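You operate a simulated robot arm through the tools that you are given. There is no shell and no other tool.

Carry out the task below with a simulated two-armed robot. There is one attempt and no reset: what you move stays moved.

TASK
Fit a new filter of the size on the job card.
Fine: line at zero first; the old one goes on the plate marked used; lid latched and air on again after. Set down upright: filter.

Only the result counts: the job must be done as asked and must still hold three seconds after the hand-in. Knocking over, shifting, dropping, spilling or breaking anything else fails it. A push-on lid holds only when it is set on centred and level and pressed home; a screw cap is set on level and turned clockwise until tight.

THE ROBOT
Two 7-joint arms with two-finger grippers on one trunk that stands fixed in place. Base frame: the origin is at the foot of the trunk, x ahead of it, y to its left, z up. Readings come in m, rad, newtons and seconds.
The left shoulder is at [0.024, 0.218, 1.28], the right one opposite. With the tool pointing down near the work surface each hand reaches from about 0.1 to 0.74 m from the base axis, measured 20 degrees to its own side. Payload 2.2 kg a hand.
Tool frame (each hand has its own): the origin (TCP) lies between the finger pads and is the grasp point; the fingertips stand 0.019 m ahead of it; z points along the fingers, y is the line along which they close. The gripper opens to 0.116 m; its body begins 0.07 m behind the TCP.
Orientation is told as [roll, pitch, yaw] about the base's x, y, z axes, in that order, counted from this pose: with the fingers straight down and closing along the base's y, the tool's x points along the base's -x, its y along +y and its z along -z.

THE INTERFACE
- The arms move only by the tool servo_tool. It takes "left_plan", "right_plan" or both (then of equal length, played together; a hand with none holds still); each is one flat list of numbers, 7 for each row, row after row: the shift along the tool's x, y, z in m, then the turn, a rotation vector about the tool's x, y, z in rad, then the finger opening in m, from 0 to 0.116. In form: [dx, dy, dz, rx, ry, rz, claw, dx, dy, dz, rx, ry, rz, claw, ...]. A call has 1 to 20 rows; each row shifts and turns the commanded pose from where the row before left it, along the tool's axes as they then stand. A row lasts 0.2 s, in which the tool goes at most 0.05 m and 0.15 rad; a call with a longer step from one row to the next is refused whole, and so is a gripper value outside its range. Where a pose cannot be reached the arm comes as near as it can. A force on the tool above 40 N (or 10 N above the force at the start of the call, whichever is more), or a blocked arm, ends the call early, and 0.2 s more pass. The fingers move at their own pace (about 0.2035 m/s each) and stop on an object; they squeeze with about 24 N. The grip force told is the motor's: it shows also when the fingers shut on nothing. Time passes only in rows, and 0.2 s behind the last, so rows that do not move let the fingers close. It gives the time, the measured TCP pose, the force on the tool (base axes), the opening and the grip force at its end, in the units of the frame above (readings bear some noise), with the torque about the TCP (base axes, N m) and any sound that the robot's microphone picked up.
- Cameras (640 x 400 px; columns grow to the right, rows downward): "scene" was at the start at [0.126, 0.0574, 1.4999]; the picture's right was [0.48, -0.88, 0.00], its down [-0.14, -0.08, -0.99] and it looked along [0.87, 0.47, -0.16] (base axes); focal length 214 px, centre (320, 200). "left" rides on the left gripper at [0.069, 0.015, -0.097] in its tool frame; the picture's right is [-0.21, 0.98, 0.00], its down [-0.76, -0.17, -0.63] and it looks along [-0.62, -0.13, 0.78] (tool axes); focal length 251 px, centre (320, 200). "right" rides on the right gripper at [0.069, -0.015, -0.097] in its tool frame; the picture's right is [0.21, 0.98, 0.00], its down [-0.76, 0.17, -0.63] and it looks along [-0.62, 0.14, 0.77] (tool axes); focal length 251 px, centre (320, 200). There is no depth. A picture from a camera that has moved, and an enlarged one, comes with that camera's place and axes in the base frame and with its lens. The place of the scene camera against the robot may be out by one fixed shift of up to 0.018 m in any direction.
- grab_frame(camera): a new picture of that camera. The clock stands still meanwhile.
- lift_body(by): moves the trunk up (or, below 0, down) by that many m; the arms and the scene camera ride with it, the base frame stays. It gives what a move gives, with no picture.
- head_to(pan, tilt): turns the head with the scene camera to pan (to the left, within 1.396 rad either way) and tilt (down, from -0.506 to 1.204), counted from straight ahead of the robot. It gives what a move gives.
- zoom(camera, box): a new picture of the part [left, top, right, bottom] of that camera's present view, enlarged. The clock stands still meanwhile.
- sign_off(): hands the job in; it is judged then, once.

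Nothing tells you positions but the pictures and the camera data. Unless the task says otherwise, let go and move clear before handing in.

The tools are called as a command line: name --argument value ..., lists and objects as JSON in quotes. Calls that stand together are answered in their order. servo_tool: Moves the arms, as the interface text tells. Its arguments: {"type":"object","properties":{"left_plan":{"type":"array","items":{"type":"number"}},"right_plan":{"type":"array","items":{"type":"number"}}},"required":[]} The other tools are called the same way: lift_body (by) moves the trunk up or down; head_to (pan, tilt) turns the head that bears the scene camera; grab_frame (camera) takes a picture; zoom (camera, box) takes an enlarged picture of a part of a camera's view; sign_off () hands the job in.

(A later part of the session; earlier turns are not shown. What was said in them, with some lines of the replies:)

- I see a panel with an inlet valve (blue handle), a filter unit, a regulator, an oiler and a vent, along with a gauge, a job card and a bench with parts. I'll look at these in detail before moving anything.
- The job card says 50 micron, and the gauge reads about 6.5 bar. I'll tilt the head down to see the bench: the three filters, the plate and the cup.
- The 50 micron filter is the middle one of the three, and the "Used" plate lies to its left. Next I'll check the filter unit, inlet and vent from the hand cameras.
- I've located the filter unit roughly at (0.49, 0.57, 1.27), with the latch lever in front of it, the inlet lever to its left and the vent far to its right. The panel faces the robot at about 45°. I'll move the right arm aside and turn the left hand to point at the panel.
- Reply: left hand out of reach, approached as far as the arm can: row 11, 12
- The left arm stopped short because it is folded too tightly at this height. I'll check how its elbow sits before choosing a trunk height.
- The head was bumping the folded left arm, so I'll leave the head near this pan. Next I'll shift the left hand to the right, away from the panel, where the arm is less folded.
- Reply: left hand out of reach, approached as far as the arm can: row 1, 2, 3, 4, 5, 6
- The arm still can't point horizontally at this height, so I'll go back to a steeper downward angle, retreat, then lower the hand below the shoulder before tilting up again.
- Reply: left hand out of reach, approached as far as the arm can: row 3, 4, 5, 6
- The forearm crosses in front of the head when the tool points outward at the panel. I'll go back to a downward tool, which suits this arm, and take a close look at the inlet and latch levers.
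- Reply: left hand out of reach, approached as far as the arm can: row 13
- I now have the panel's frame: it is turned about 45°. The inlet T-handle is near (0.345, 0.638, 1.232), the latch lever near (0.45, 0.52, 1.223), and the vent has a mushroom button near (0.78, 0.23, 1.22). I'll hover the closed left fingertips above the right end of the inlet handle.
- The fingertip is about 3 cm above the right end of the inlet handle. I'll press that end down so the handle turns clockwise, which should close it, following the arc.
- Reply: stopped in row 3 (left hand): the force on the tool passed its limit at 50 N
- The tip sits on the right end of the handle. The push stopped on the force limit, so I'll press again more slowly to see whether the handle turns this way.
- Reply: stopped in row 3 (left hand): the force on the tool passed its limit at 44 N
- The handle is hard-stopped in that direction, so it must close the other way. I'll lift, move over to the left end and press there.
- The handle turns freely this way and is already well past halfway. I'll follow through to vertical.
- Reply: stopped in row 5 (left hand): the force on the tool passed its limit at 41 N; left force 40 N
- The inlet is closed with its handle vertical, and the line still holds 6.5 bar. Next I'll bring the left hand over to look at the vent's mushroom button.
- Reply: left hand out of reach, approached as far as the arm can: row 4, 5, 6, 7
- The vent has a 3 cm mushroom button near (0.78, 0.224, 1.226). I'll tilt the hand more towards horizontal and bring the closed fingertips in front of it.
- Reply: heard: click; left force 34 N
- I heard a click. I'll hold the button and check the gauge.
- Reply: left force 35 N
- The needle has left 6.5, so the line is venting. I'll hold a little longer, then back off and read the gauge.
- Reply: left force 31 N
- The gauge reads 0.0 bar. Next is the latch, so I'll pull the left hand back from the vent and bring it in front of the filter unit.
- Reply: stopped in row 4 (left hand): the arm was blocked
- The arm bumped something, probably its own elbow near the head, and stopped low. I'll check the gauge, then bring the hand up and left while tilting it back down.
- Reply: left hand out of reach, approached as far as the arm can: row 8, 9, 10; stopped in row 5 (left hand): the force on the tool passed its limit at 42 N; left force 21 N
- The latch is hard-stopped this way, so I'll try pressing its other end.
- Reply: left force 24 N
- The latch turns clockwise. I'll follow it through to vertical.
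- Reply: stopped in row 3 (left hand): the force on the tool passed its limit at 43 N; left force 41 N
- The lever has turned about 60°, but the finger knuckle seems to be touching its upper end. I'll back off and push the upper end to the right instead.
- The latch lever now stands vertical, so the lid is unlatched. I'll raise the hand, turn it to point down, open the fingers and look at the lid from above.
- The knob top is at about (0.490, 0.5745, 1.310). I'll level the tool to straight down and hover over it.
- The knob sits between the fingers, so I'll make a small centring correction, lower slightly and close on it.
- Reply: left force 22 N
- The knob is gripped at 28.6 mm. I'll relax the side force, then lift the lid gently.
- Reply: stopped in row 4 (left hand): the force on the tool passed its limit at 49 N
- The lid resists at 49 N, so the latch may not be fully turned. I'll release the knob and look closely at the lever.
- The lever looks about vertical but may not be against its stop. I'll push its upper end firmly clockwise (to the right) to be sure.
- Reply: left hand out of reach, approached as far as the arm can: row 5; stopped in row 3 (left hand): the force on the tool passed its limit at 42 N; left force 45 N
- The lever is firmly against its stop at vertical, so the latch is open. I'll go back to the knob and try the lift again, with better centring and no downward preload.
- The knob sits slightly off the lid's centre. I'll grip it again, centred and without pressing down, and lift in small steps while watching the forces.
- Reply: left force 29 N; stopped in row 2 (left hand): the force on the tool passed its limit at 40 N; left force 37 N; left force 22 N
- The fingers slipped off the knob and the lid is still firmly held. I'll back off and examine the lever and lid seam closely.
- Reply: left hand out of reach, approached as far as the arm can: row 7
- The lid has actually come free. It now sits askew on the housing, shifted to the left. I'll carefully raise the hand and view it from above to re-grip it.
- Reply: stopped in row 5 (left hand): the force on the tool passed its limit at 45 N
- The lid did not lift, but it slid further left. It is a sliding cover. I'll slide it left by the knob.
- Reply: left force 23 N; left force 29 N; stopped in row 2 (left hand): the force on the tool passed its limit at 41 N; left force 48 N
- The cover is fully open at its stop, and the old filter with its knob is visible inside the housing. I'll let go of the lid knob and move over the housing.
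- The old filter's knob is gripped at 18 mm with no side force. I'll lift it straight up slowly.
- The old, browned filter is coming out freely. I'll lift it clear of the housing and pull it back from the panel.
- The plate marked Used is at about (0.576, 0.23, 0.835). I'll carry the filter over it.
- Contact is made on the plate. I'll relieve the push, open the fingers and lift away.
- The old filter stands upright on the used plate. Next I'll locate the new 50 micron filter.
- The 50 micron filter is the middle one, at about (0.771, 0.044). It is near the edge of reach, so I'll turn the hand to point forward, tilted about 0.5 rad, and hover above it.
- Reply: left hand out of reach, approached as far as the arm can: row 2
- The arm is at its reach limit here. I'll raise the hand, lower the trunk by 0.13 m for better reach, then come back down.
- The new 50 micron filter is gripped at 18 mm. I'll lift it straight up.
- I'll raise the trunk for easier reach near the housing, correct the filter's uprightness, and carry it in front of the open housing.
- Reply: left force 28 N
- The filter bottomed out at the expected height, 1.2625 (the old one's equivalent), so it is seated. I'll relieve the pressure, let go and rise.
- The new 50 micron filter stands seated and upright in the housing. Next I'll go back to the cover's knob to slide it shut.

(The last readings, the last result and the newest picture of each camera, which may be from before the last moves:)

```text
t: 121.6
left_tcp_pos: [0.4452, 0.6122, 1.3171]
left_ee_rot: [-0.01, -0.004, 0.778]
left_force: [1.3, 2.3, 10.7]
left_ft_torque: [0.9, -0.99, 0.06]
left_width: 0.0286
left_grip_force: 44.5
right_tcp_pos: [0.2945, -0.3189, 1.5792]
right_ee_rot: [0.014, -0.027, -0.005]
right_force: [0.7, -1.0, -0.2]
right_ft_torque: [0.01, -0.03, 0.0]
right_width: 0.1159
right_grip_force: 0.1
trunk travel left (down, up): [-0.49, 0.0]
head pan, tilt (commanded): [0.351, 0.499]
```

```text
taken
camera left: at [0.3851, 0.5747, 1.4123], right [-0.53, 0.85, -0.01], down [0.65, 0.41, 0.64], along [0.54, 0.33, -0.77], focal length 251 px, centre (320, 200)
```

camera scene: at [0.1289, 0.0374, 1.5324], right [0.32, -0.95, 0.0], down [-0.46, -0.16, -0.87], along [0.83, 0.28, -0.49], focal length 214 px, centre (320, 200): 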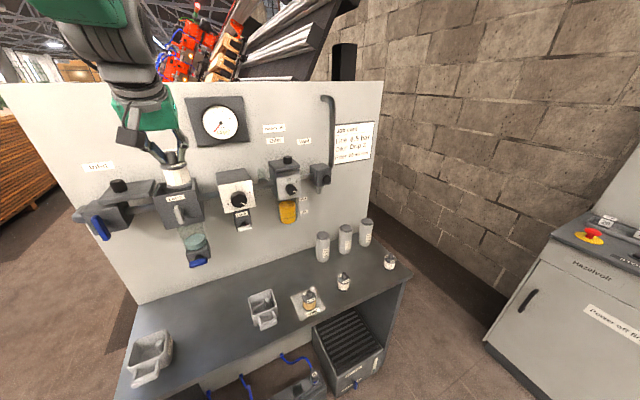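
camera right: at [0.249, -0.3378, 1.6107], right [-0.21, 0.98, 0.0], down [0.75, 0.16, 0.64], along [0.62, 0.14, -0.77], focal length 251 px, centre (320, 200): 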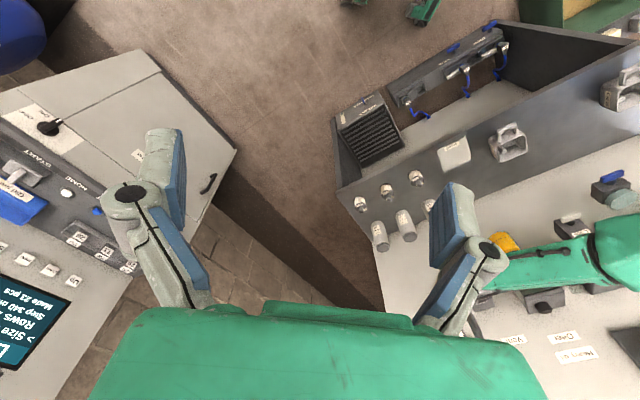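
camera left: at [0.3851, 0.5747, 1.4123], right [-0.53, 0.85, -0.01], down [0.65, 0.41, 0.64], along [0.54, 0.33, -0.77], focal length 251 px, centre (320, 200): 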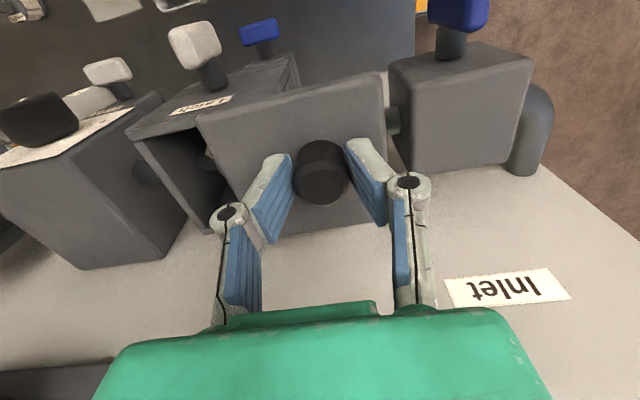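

servo_tool --left_plan '[0, -0.01, 0, 0, 0, 0, 0.0, 0, -0.01, 0, 0, 0, 0, 0.0, 0, -0.01, 0, 0, 0, 0, 0.0, 0, -0.01, 0, 0, 0, 0, 0.0, 0, -0.01, 0, 0, 0, 0, 0.0]'

grab_frame --camera "left"

zoom --camera "scene" --box '[130, 120, 250, 240]'

```text
t: 122.8
left_tcp_pos: [0.4804, 0.5769, 1.3154]
left_ee_rot: [-0.008, -0.001, 0.778]
left_force: [4.9, 4.1, 18.2]
left_ft_torque: [-0.72, 0.64, 0.01]
left_width: 0.0284
left_grip_force: 45.4
right_tcp_pos: [0.2939, -0.3189, 1.5797]
right_ee_rot: [0.013, -0.03, -0.004]
right_force: [0.5, 0.0, 0.1]
right_ft_torque: [0.02, 0.02, -0.01]
right_width: 0.1161
right_grip_force: 0.0
trunk travel left (down, up): [-0.49, 0.0]
head pan, tilt (commanded): [0.351, 0.499]
```

```text
taken
camera left: at [0.42, 0.5403, 1.4125], right [-0.53, 0.85, -0.01], down [0.65, 0.42, 0.63], along [0.54, 0.33, -0.77], focal length 251 px, centre (320, 200)
```

left: 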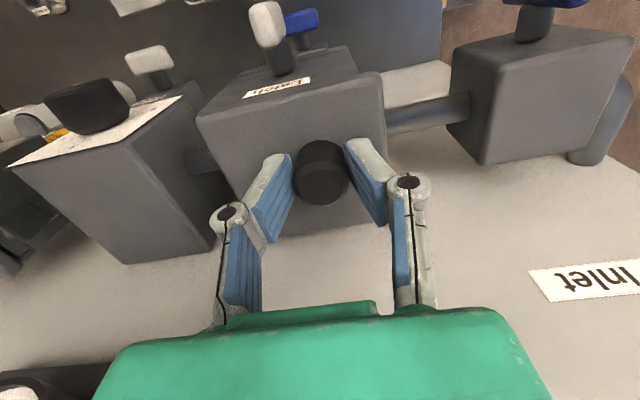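

```text
3.33 times, centred on (190, 180) of scene
camera zoom: at [0.1299, 0.0399, 1.5334], right [0.34, -0.94, 0.0], down [-0.45, -0.16, -0.88], along [0.82, 0.3, -0.48], focal length 715 px, centre (753, 267)
```

zoom: 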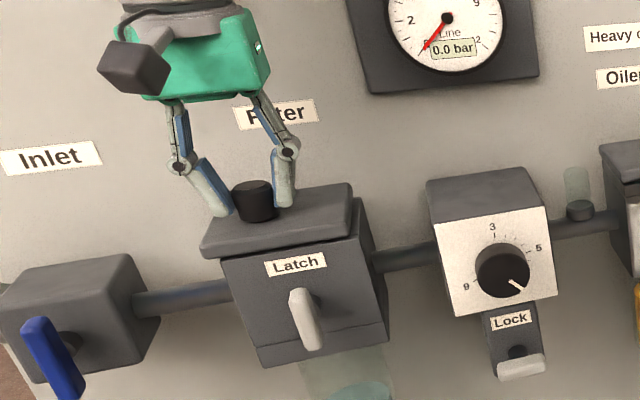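

servo_tool --left_plan '[0, -0.004, 0, 0, 0, 0, 0.0, 0, -0.004, 0, 0, 0, 0, 0.0, 0, -0.004, 0, 0, 0, 0, 0.0, 0, -0.004, 0, 0, 0, 0, 0.0]'

grab_frame --camera "left"

zoom --camera "scene" --box '[130, 120, 250, 240]'

```text
t: 123.8
left_tcp_pos: [0.4847, 0.5713, 1.3157]
left_ee_rot: [-0.01, 0.0, 0.78]
left_force: [-16.3, 15.6, 17.9]
left_ft_torque: [0.74, 0.27, -0.05]
left_width: 0.0286
left_grip_force: 45.5
right_tcp_pos: [0.2882, -0.3127, 1.582]
right_ee_rot: [0.01, -0.032, -0.004]
right_force: [-0.2, -0.5, 0.8]
right_ft_torque: [-0.02, 0.02, 0.01]
right_width: 0.1159
right_grip_force: 0.1
trunk travel left (down, up): [-0.49, 0.0]
head pan, tilt (commanded): [0.351, 0.499]
```

```text
taken
camera left: at [0.4251, 0.5351, 1.4124], right [-0.53, 0.85, -0.01], down [0.65, 0.42, 0.63], along [0.54, 0.33, -0.77], focal length 251 px, centre (320, 200)
```

left: 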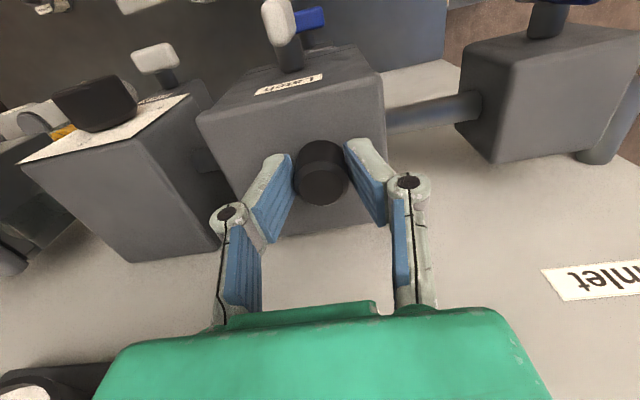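

```text
3.33 times, centred on (190, 180) of scene
camera zoom: at [0.1217, 0.0474, 1.5339], right [0.34, -0.94, 0.0], down [-0.45, -0.17, -0.88], along [0.83, 0.3, -0.48], focal length 715 px, centre (753, 267)
```

zoom: 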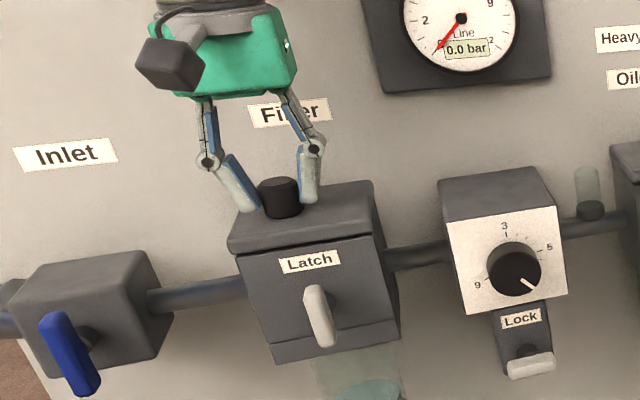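

The cover is fully shut at its stop. I'll release it and move to the front to turn the latch back to horizontal.

servo_tool --left_plan '[0, 0.002, 0, 0, 0, 0, 0.03, 0, 0, 0, 0, 0, 0, 0.06, 0, 0, -0.03, 0, 0, 0, 0.06, 0.02, 0, -0.03, 0, 0, 0, 0.06, 0.045, 0, 0, 0, 0, 0, 0.06, 0.045, 0, 0, 0, 0, 0, 0.03, 0.02, 0, 0, 0, -0.13, 0, 0, 0, 0, 0, 0, -0.13, 0, 0, 0, 0, 0, 0, -0.13, 0, 0, 0, 0, 0, 0, -0.13, 0, 0, 0, 0, 0, 0, -0.13, 0, 0]'

grab_frame --camera "left"

zoom --camera "scene" --box '[130, 120, 250, 240]'

```text
t: 126.2
left_tcp_pos: [0.4009, 0.4775, 1.3749]
left_ee_rot: [-0.011, -0.652, 0.786]
left_force: [-0.1, -0.5, 1.0]
left_ft_torque: [-0.03, -0.01, 0.0]
left_width: 0.0003
left_grip_force: 24.0
left hand out of reach, approached as far as the arm can: row 11
right_tcp_pos: [0.2939, -0.3218, 1.5788]
right_ee_rot: [0.018, -0.027, -0.004]
right_force: [0.4, 0.7, -0.1]
right_ft_torque: [0.02, 0.02, 0.02]
right_width: 0.1157
right_grip_force: 0.1
trunk travel left (down, up): [-0.49, 0.0]
head pan, tilt (commanded): [0.351, 0.499]
```

```text
taken
camera left: at [0.3101, 0.4094, 1.4097], right [-0.57, 0.82, 0.12], down [0.27, 0.04, 0.96], along [0.78, 0.58, -0.24], focal length 251 px, centre (320, 200)
```

left: 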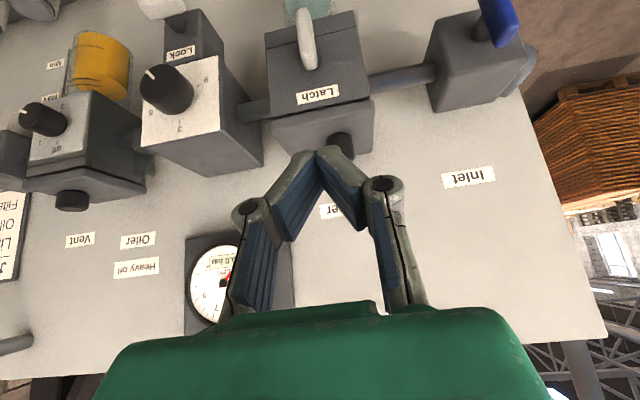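

```text
3.33 times, centred on (190, 180) of scene
camera zoom: at [0.1305, 0.0335, 1.5338], right [0.31, -0.95, 0.0], down [-0.45, -0.14, -0.88], along [0.84, 0.27, -0.47], focal length 715 px, centre (753, 267)
```

zoom: 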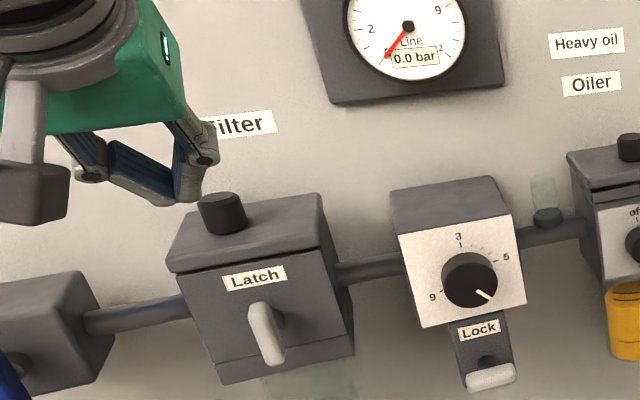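

servo_tool --left_plan '[0.01825, -0.00975, 0.0239, 0, 0, 0, 0, 0.01825, -0.00975, 0.0239, 0, 0, 0, 0, 0.01825, -0.00975, 0.0239, 0, 0, 0, 0, 0.01825, -0.00975, 0.0239, 0, 0, 0, 0, 0, 0, 0, 0, 0, 0, 0]'

grab_frame --camera "left"

```text
t: 127.4
left_tcp_pos: [0.4291, 0.4491, 1.2558]
left_ee_rot: [-0.011, -0.651, 0.783]
left_force: [0.1, 0.1, -0.5]
left_ft_torque: [0.02, -0.04, 0.0]
left_width: 0.0
left_grip_force: 23.9
right_tcp_pos: [0.2932, -0.3201, 1.58]
right_ee_rot: [0.015, -0.028, -0.005]
right_force: [-0.3, -0.9, 0.6]
right_ft_torque: [0.0, 0.01, 0.0]
right_width: 0.1159
right_grip_force: 0.0
trunk travel left (down, up): [-0.49, 0.0]
head pan, tilt (commanded): [0.351, 0.499]
```

```text
taken
camera left: at [0.3376, 0.38, 1.29], right [-0.56, 0.82, 0.12], down [0.27, 0.04, 0.96], along [0.78, 0.58, -0.24], focal length 251 px, centre (320, 200)
```

left: 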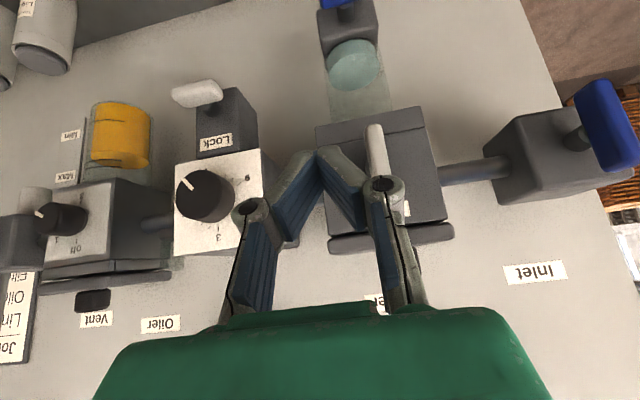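

servo_tool --left_plan '[-0.02, 0, 0.0153, 0, 0, 0, 0, -0.02, 0, 0.0153, 0, 0, 0, 0, 0, 0, 0, 0, 0, 0, 0]'

zoom --camera "left" --box '[220, 40, 440, 240]'

```text
t: 128.2
left_tcp_pos: [0.4621, 0.4867, 1.2555]
left_ee_rot: [-0.013, -0.65, 0.788]
left_force: [-0.8, 0.7, 0.7]
left_ft_torque: [0.0, -0.01, 0.01]
left_width: 0.0
left_grip_force: 23.7
right_tcp_pos: [0.2914, -0.3175, 1.5805]
right_ee_rot: [0.014, -0.03, -0.005]
right_force: [0.3, 0.4, 1.1]
right_ft_torque: [-0.02, -0.02, -0.02]
right_width: 0.116
right_grip_force: 0.0
trunk travel left (down, up): [-0.49, 0.0]
head pan, tilt (commanded): [0.351, 0.499]
```

```text
2.00 times, centred on (330, 140) of left
camera zoom: at [0.3711, 0.4176, 1.2897], right [-0.57, 0.82, 0.12], down [0.27, 0.04, 0.96], along [0.78, 0.58, -0.24], focal length 503 px, centre (300, 320)
```

zoom: 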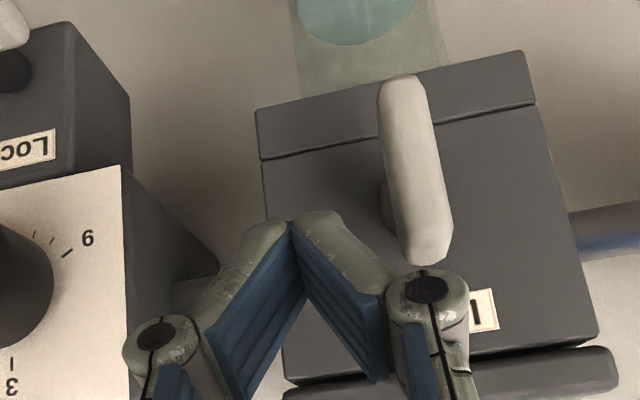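

servo_tool --left_plan '[0, 0.012, 0, 0, 0, 0, 0, -0.0021, 0.0095, -0.0027, 0, 0, 0, 0, 0, 0.0095, 0, 0, 0, 0, 0, 0.0015, 0.0095, 0.002, 0, 0, 0, 0]'

zoom --camera "left" --box '[220, 40, 440, 240]'

```text
t: 129.2
left_tcp_pos: [0.4337, 0.517, 1.2554]
left_ee_rot: [-0.013, -0.648, 0.785]
left_force: [0.9, 0.5, 0.1]
left_ft_torque: [-0.03, -0.03, -0.01]
left_width: 0.0
left_grip_force: 23.7
right_tcp_pos: [0.2944, -0.3161, 1.5813]
right_ee_rot: [0.013, -0.028, -0.005]
right_force: [0.5, 0.2, 0.3]
right_ft_torque: [-0.01, 0.01, 0.01]
right_width: 0.116
right_grip_force: 0.0
trunk travel left (down, up): [-0.49, 0.0]
head pan, tilt (commanded): [0.351, 0.499]
```

```text
2.00 times, centred on (330, 140) of left
camera zoom: at [0.3429, 0.4483, 1.2896], right [-0.57, 0.82, 0.12], down [0.27, 0.04, 0.96], along [0.78, 0.58, -0.24], focal length 503 px, centre (300, 320)
```

zoom: 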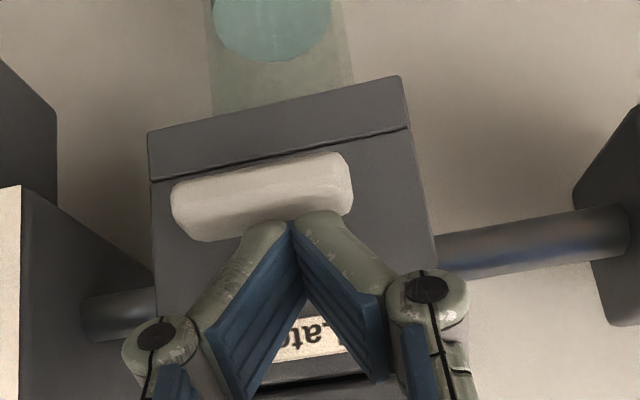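

The latch lever is back to horizontal. I'll press its left end lightly to be sure it sits against its stop.

servo_tool --left_plan '[0, 0.009, 0, 0, 0, 0, 0, 0.0024, 0, 0.0032, 0, 0, 0, 0, 0.0018, 0, 0.0024, 0, 0, 0, 0, 0.0012, 0, 0.0016, 0, 0, 0, 0, 0.0012, 0, 0.0016, 0, 0, 0, 0]'

zoom --camera "left" --box '[220, 40, 440, 240]'

```text
t: 130.4
left_tcp_pos: [0.4298, 0.5221, 1.2499]
left_ee_rot: [-0.015, -0.661, 0.788]
left_force: [-2.1, 4.1, 26.6]
left_ft_torque: [0.18, 0.02, 0.02]
left_width: 0.006
left_grip_force: 28.1
right_tcp_pos: [0.2912, -0.3211, 1.5808]
right_ee_rot: [0.016, -0.029, -0.006]
right_force: [-0.1, 0.3, -0.4]
right_ft_torque: [-0.03, 0.03, 0.0]
right_width: 0.1159
right_grip_force: 0.0
trunk travel left (down, up): [-0.49, 0.0]
head pan, tilt (commanded): [0.351, 0.499]
```

```text
2.00 times, centred on (330, 140) of left
camera zoom: at [0.3381, 0.4529, 1.2829], right [-0.57, 0.82, 0.12], down [0.26, 0.03, 0.97], along [0.78, 0.58, -0.23], focal length 503 px, centre (300, 320)
```

zoom: 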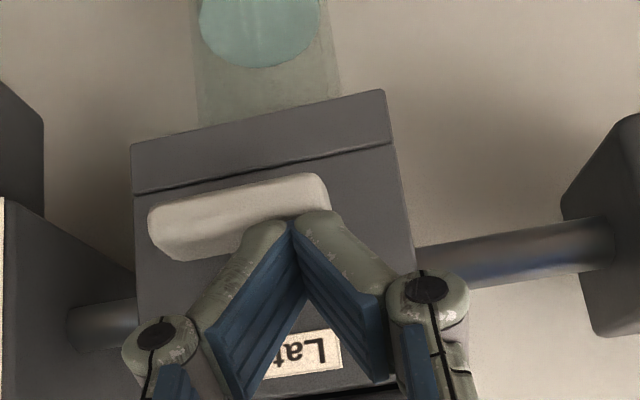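

The latch is firmly at its stop. Next I'll reopen the inlet, moving the fingertip to the left of the handle's upper end to push it clockwise.

servo_tool --left_plan '[0.0294, 0, -0.0355, 0, 0, 0, 0, 0, 0.0362, 0, 0, 0, 0, 0, 0, 0.0362, 0, 0, 0, 0, 0, 0, 0.0362, 0, 0, 0, 0, 0, 0, 0.0362, 0, 0, 0, 0, 0, 0, 0.0362, 0, 0, 0, 0, 0, 0, 0, 0, 0, 0, 0, 0]'

grab_frame --camera "left"

zoom --camera "scene" --box '[60, 120, 260, 260]'

```text
t: 132.0
left_tcp_pos: [0.2741, 0.6194, 1.2535]
left_ee_rot: [-0.011, -0.649, 0.785]
left_force: [-0.7, -0.3, 0.0]
left_ft_torque: [0.0, 0.01, -0.01]
left_width: 0.0
left_grip_force: 28.6
right_tcp_pos: [0.2936, -0.3179, 1.5802]
right_ee_rot: [0.015, -0.028, -0.006]
right_force: [0.1, -0.2, 0.8]
right_ft_torque: [-0.01, 0.04, -0.04]
right_width: 0.116
right_grip_force: 0.0
trunk travel left (down, up): [-0.49, 0.0]
head pan, tilt (commanded): [0.351, 0.499]
```

```text
taken
camera left: at [0.1828, 0.5513, 1.2878], right [-0.57, 0.82, 0.12], down [0.27, 0.04, 0.96], along [0.78, 0.58, -0.24], focal length 251 px, centre (320, 200)
```

left: 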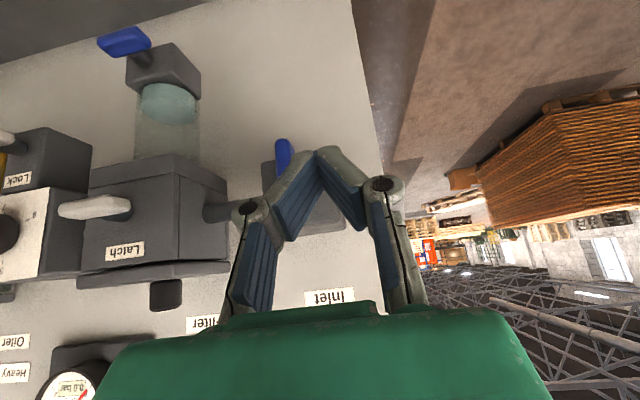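

```text
2.86 times, centred on (160, 190) of scene
camera zoom: at [0.1293, 0.0405, 1.5332], right [0.34, -0.94, 0.0], down [-0.45, -0.16, -0.88], along [0.82, 0.3, -0.48], focal length 613 px, centre (777, 229)
```

zoom: 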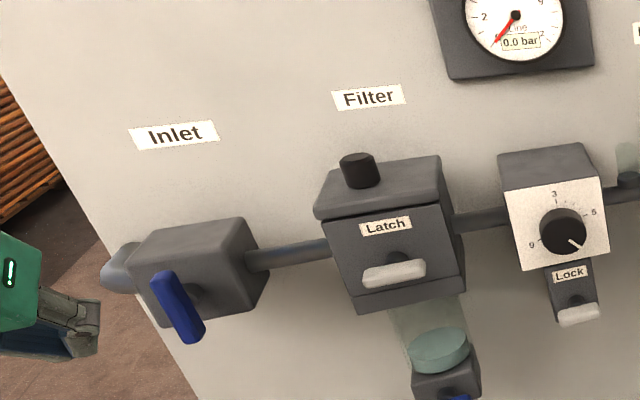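

servo_tool --left_plan '[-0.0245, 0, 0.019, 0, 0, 0, 0, -0.028, 0, 0.0143, 0, 0, 0, 0, 0, 0, 0, 0, 0, 0, 0]'

zoom --camera "left" --box '[200, 60, 420, 240]'

```text
t: 132.8
left_tcp_pos: [0.3152, 0.665, 1.2582]
left_ee_rot: [-0.015, -0.65, 0.788]
left_force: [-0.3, -0.1, -0.4]
left_ft_torque: [0.03, 0.0, 0.0]
left_width: 0.0
left_grip_force: 28.4
right_tcp_pos: [0.2946, -0.3144, 1.5813]
right_ee_rot: [0.011, -0.028, -0.006]
right_force: [-0.2, 0.3, -0.3]
right_ft_torque: [0.01, -0.01, 0.02]
right_width: 0.1159
right_grip_force: 0.0
trunk travel left (down, up): [-0.49, 0.0]
head pan, tilt (commanded): [0.351, 0.499]
```

```text
2.22 times, centred on (310, 150) of left
camera zoom: at [0.2247, 0.5966, 1.2932], right [-0.57, 0.82, 0.12], down [0.27, 0.04, 0.96], along [0.78, 0.58, -0.24], focal length 559 px, centre (342, 311)
```

zoom: 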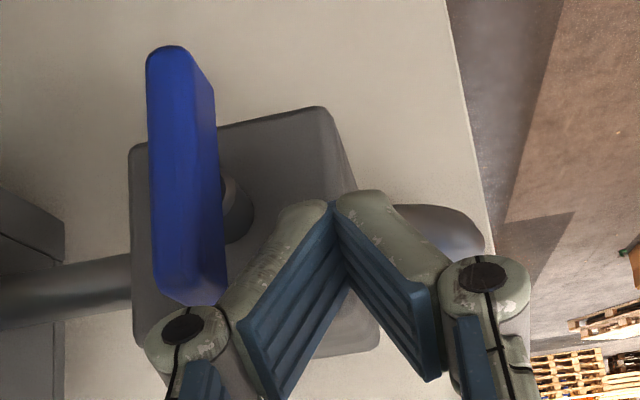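

servo_tool --left_plan '[0, -0.012, 0, 0, 0, 0, 0, -0.003, -0.0095, -0.004, 0, 0, 0, 0, -0.0012, -0.0105, -0.0016, 0, 0, 0, 0, 0.0018, -0.0105, 0.0024, 0, 0, 0, 0]'

zoom --camera "left" --box '[200, 60, 420, 240]'

zoom --camera "scene" --box '[60, 80, 290, 260]'

```text
t: 133.8
left_tcp_pos: [0.3467, 0.6342, 1.2617]
left_ee_rot: [-0.008, -0.648, 0.783]
left_force: [-0.8, 0.2, 0.8]
left_ft_torque: [0.06, 0.0, 0.02]
left_width: 0.0
left_grip_force: 28.5
right_tcp_pos: [0.2955, -0.318, 1.5806]
right_ee_rot: [0.014, -0.027, -0.007]
right_force: [-0.2, 0.2, -0.6]
right_ft_torque: [0.01, 0.04, 0.0]
right_width: 0.1158
right_grip_force: 0.1
trunk travel left (down, up): [-0.49, 0.0]
head pan, tilt (commanded): [0.351, 0.499]
```

```text
2.22 times, centred on (310, 150) of left
camera zoom: at [0.2557, 0.5656, 1.297], right [-0.56, 0.82, 0.12], down [0.27, 0.04, 0.96], along [0.78, 0.58, -0.24], focal length 559 px, centre (342, 311)
```

zoom: 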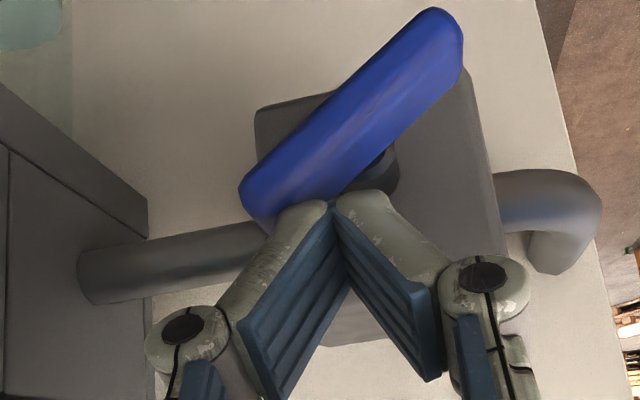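

```text
2.22 times, centred on (175, 170) of scene
camera zoom: at [0.1306, 0.0416, 1.5331], right [0.34, -0.94, 0.0], down [-0.45, -0.17, -0.88], along [0.82, 0.3, -0.48], focal length 477 px, centre (642, 267)
```

zoom: 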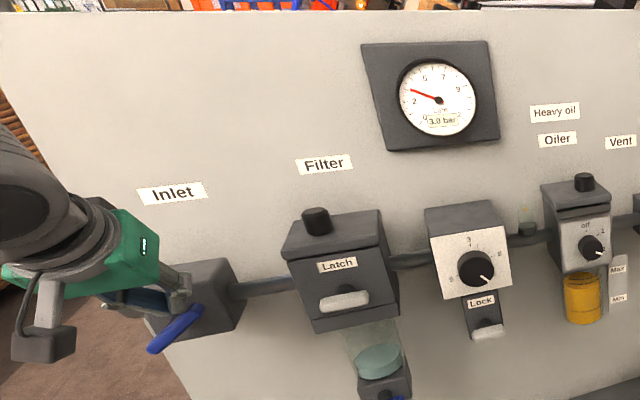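

The handle is turning and the gauge is already rising. I'll finish the turn to horizontal.

servo_tool --left_plan '[0.003, -0.0095, 0.004, 0, 0, 0, 0, 0.003, -0.005, 0.004, 0, 0, 0, 0, 0.0024, 0, 0.0032, 0, 0, 0, 0, 0.0015, 0, 0.002, 0, 0, 0, 0, 0.0012, 0, 0.0016, 0, 0, 0, 0]'

zoom --camera "left" --box '[200, 60, 420, 240]'

zoom --camera "scene" --box '[60, 80, 290, 260]'

```text
t: 135.0
left_tcp_pos: [0.3546, 0.6226, 1.2491]
left_ee_rot: [-0.014, -0.66, 0.782]
left_force: [6.2, 9.4, 27.4]
left_ft_torque: [0.31, -0.14, 0.05]
left_width: 0.0059
left_grip_force: 28.7
right_tcp_pos: [0.2927, -0.3194, 1.5809]
right_ee_rot: [0.016, -0.028, -0.007]
right_force: [-0.3, 0.1, -0.7]
right_ft_torque: [0.01, 0.02, 0.01]
right_width: 0.116
right_grip_force: 0.1
trunk travel left (down, up): [-0.49, 0.0]
head pan, tilt (commanded): [0.351, 0.499]
```

```text
2.22 times, centred on (310, 150) of left
camera zoom: at [0.2639, 0.5538, 1.283], right [-0.56, 0.82, 0.12], down [0.26, 0.04, 0.97], along [0.78, 0.58, -0.23], focal length 559 px, centre (342, 311)
```

zoom: 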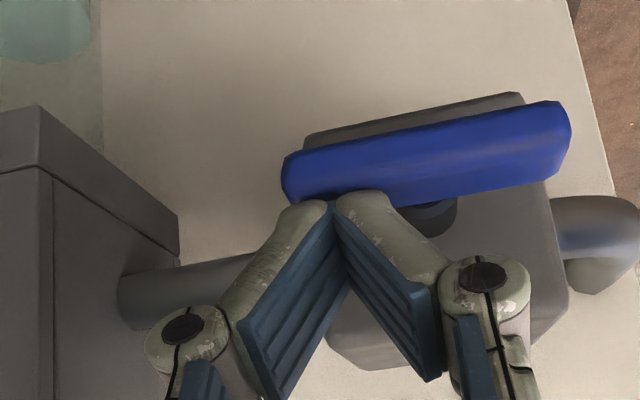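

```text
2.22 times, centred on (175, 170) of scene
camera zoom: at [0.1284, 0.0393, 1.5338], right [0.34, -0.94, 0.0], down [-0.45, -0.16, -0.88], along [0.82, 0.3, -0.48], focal length 477 px, centre (642, 267)
```

zoom: 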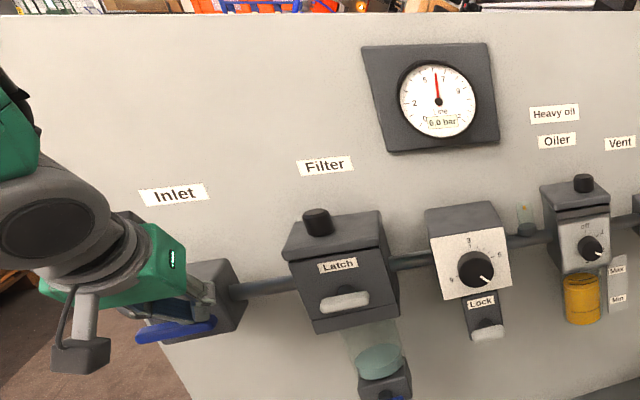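

The inlet is open at its stop and the line is climbing back. I'll move the hand clear and check the final state.

servo_tool --left_plan '[-0.006, 0, -0.008, 0, 0, 0, 0, 0.02, 0, -0.035, 0, 0, 0, 0, 0.02, 0, -0.035, 0, 0, 0, 0, 0, 0, -0.04, 0, 0.1, 0, 0, 0, 0, -0.04, 0, 0.1, 0, 0, 0, 0, -0.03, 0, 0.1, 0, 0]'

grab_frame --camera "scene"

grab_frame --camera "left"

```text
t: 136.4
left_tcp_pos: [0.2542, 0.5319, 1.3775]
left_ee_rot: [-0.015, -0.351, 0.785]
left_force: [0.4, 0.3, 0.3]
left_ft_torque: [0.02, -0.02, -0.03]
left_width: 0.0002
left_grip_force: 28.8
right_tcp_pos: [0.2872, -0.313, 1.5825]
right_ee_rot: [0.011, -0.035, -0.004]
right_force: [-0.2, -0.7, -0.7]
right_ft_torque: [0.01, -0.06, 0.0]
right_width: 0.1161
right_grip_force: 0.0
trunk travel left (down, up): [-0.49, 0.0]
head pan, tilt (commanded): [0.351, 0.499]
```

```text
taken
camera scene: at [0.1245, 0.0415, 1.5367], right [0.32, -0.95, 0.0], down [-0.42, -0.15, -0.89], along [0.85, 0.29, -0.45], focal length 214 px, centre (320, 200)
```

scene: 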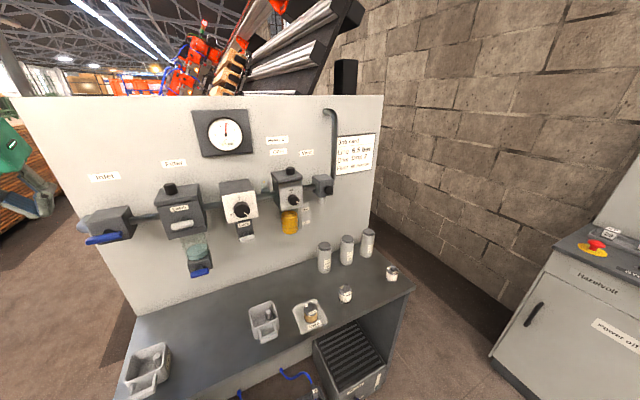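

```text
taken
camera left: at [0.1737, 0.475, 1.4429], right [-0.54, 0.84, 0.06], down [0.46, 0.24, 0.86], along [0.7, 0.49, -0.51], focal length 251 px, centre (320, 200)
```

left: 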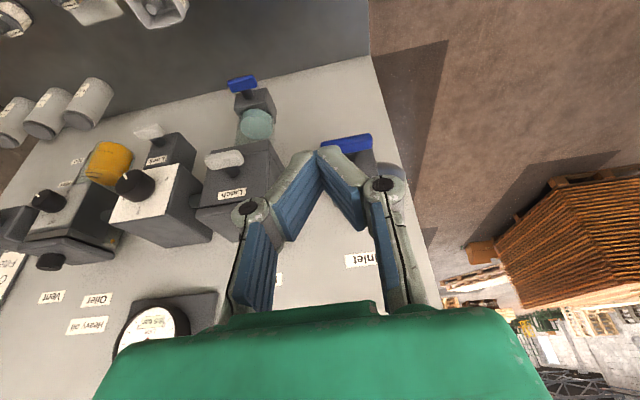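

zoom --camera "scene" --box '[180, 100, 270, 160]'

zoom --camera "scene" --box '[70, 150, 230, 290]'

zoom --camera "scene" --box '[210, 140, 350, 250]'

zoom --camera "scene" --box '[230, 230, 420, 350]'

```text
6.67 times, centred on (225, 130) of scene
camera zoom: at [0.1245, 0.0415, 1.5367], right [0.32, -0.95, 0.0], down [-0.42, -0.15, -0.89], along [0.85, 0.29, -0.45], focal length 1430 px, centre (953, 667)
```

zoom: 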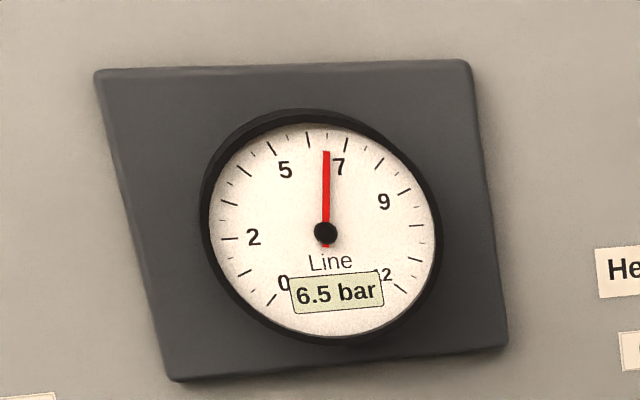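

```text
2.86 times, centred on (150, 220) of scene
camera zoom: at [0.1245, 0.0415, 1.5367], right [0.32, -0.95, 0.0], down [-0.42, -0.15, -0.89], along [0.85, 0.29, -0.45], focal length 613 px, centre (806, 143)
```

zoom: 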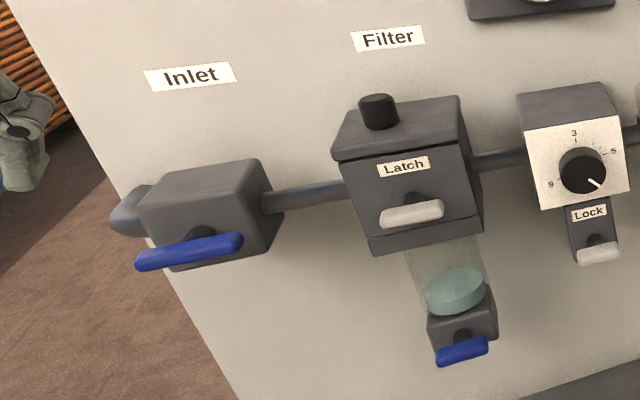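

```text
3.64 times, centred on (280, 195) of scene
camera zoom: at [0.1245, 0.0415, 1.5367], right [0.32, -0.95, 0.0], down [-0.42, -0.15, -0.89], along [0.85, 0.29, -0.45], focal length 780 px, centre (466, 218)
```

zoom: 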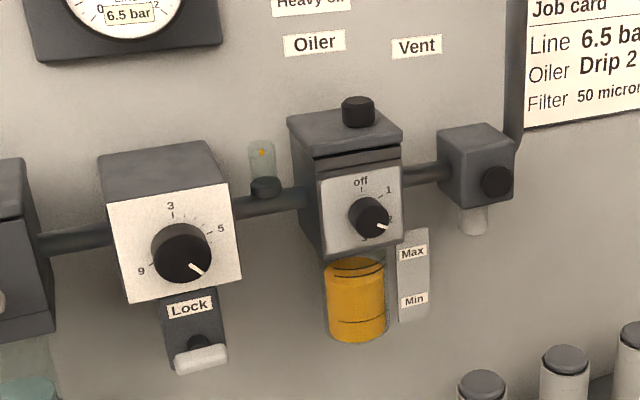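

```text
3.33 times, centred on (325, 290) of scene
camera zoom: at [0.1245, 0.0415, 1.5367], right [0.32, -0.95, 0.0], down [-0.42, -0.15, -0.89], along [0.85, 0.29, -0.45], focal length 715 px, centre (303, -100)
```

zoom: 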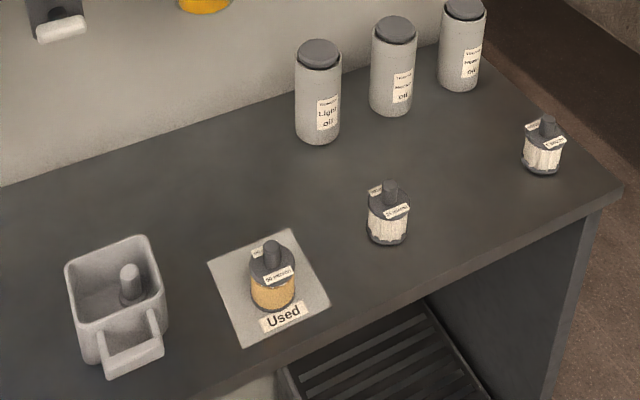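

Everything looks right: the gauge is at 6.5 bar, the latch and inlet levers are horizontal, the old filter is upright on the plate, and the regulator and oiler look unchanged. I'll wait a moment to confirm the pressure holds.

servo_tool --left_plan '[0, 0, 0, 0, 0, 0, 0, 0, 0, 0, 0, 0, 0, 0.03, 0, 0, 0, 0, 0, 0, 0.05, 0, 0, 0, 0, 0, 0, 0.05, 0, 0, 0, 0, 0, 0, 0.05, 0, 0, 0, 0, 0, 0, 0.05, 0, 0, 0, 0, 0, 0, 0.05, 0, 0, 0, 0, 0, 0, 0.05, 0, 0, 0, 0, 0, 0, 0.05, 0, 0, 0, 0, 0, 0, 0.05]'

zoom --camera "scene" --box '[60, 100, 280, 280]'

```text
t: 138.6
left_tcp_pos: [0.2594, 0.53, 1.3747]
left_ee_rot: [-0.013, -0.346, 0.784]
left_force: [-0.4, 0.3, 0.0]
left_ft_torque: [0.01, -0.01, -0.02]
left_width: 0.0501
left_grip_force: 0.0
right_tcp_pos: [0.2939, -0.3154, 1.579]
right_ee_rot: [0.012, -0.026, -0.006]
right_force: [0.1, 0.0, -0.7]
right_ft_torque: [0.0, -0.03, 0.01]
right_width: 0.116
right_grip_force: 0.1
trunk travel left (down, up): [-0.49, 0.0]
head pan, tilt (commanded): [0.351, 0.499]
```

```text
2.22 times, centred on (170, 190) of scene
camera zoom: at [0.1301, 0.04, 1.5339], right [0.31, -0.95, 0.0], down [-0.45, -0.15, -0.88], along [0.84, 0.27, -0.47], focal length 477 px, centre (653, 222)
```

zoom: 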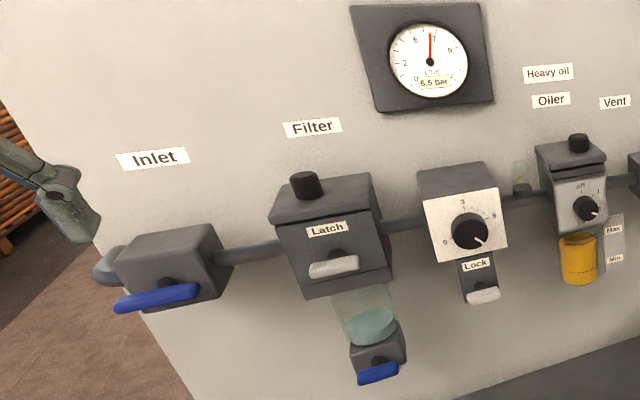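

The line holds at 6.5 bar, the cover is shut and latched, the inlet is open, and both hands are clear. I'm handing the job in.

sign_off

```text
The job is handed in.
```

The new 50 micron filter is fitted and the air is back on, with the line holding at 6.5 bar as the job card asks. I checked this about two seconds before handing in; no verdict came back.

- **Line at zero first:** I closed the inlet and held the vent button until the gauge read 0.0 bar before touching the filter.
- **Old filter:** It stands upright on the plate marked Used.
- **New filter:** It sits upright in the housing, at the same depth as the old one.
- **Lid:** The cover slides sideways rather than lifting off. It is pushed back to its stop and the latch lever is horizontal again.
- **Rest of the bench:** The regulator, oiler, bottles, cups and other filters look as they were. Both hands are clear.

Before I found that the cover slides, I pulled up on its knob with up to about 50 N. I also pressed the inlet and latch levers the wrong way, against their stops. I saw no damage, and the cover and both levers moved normally afterwards.
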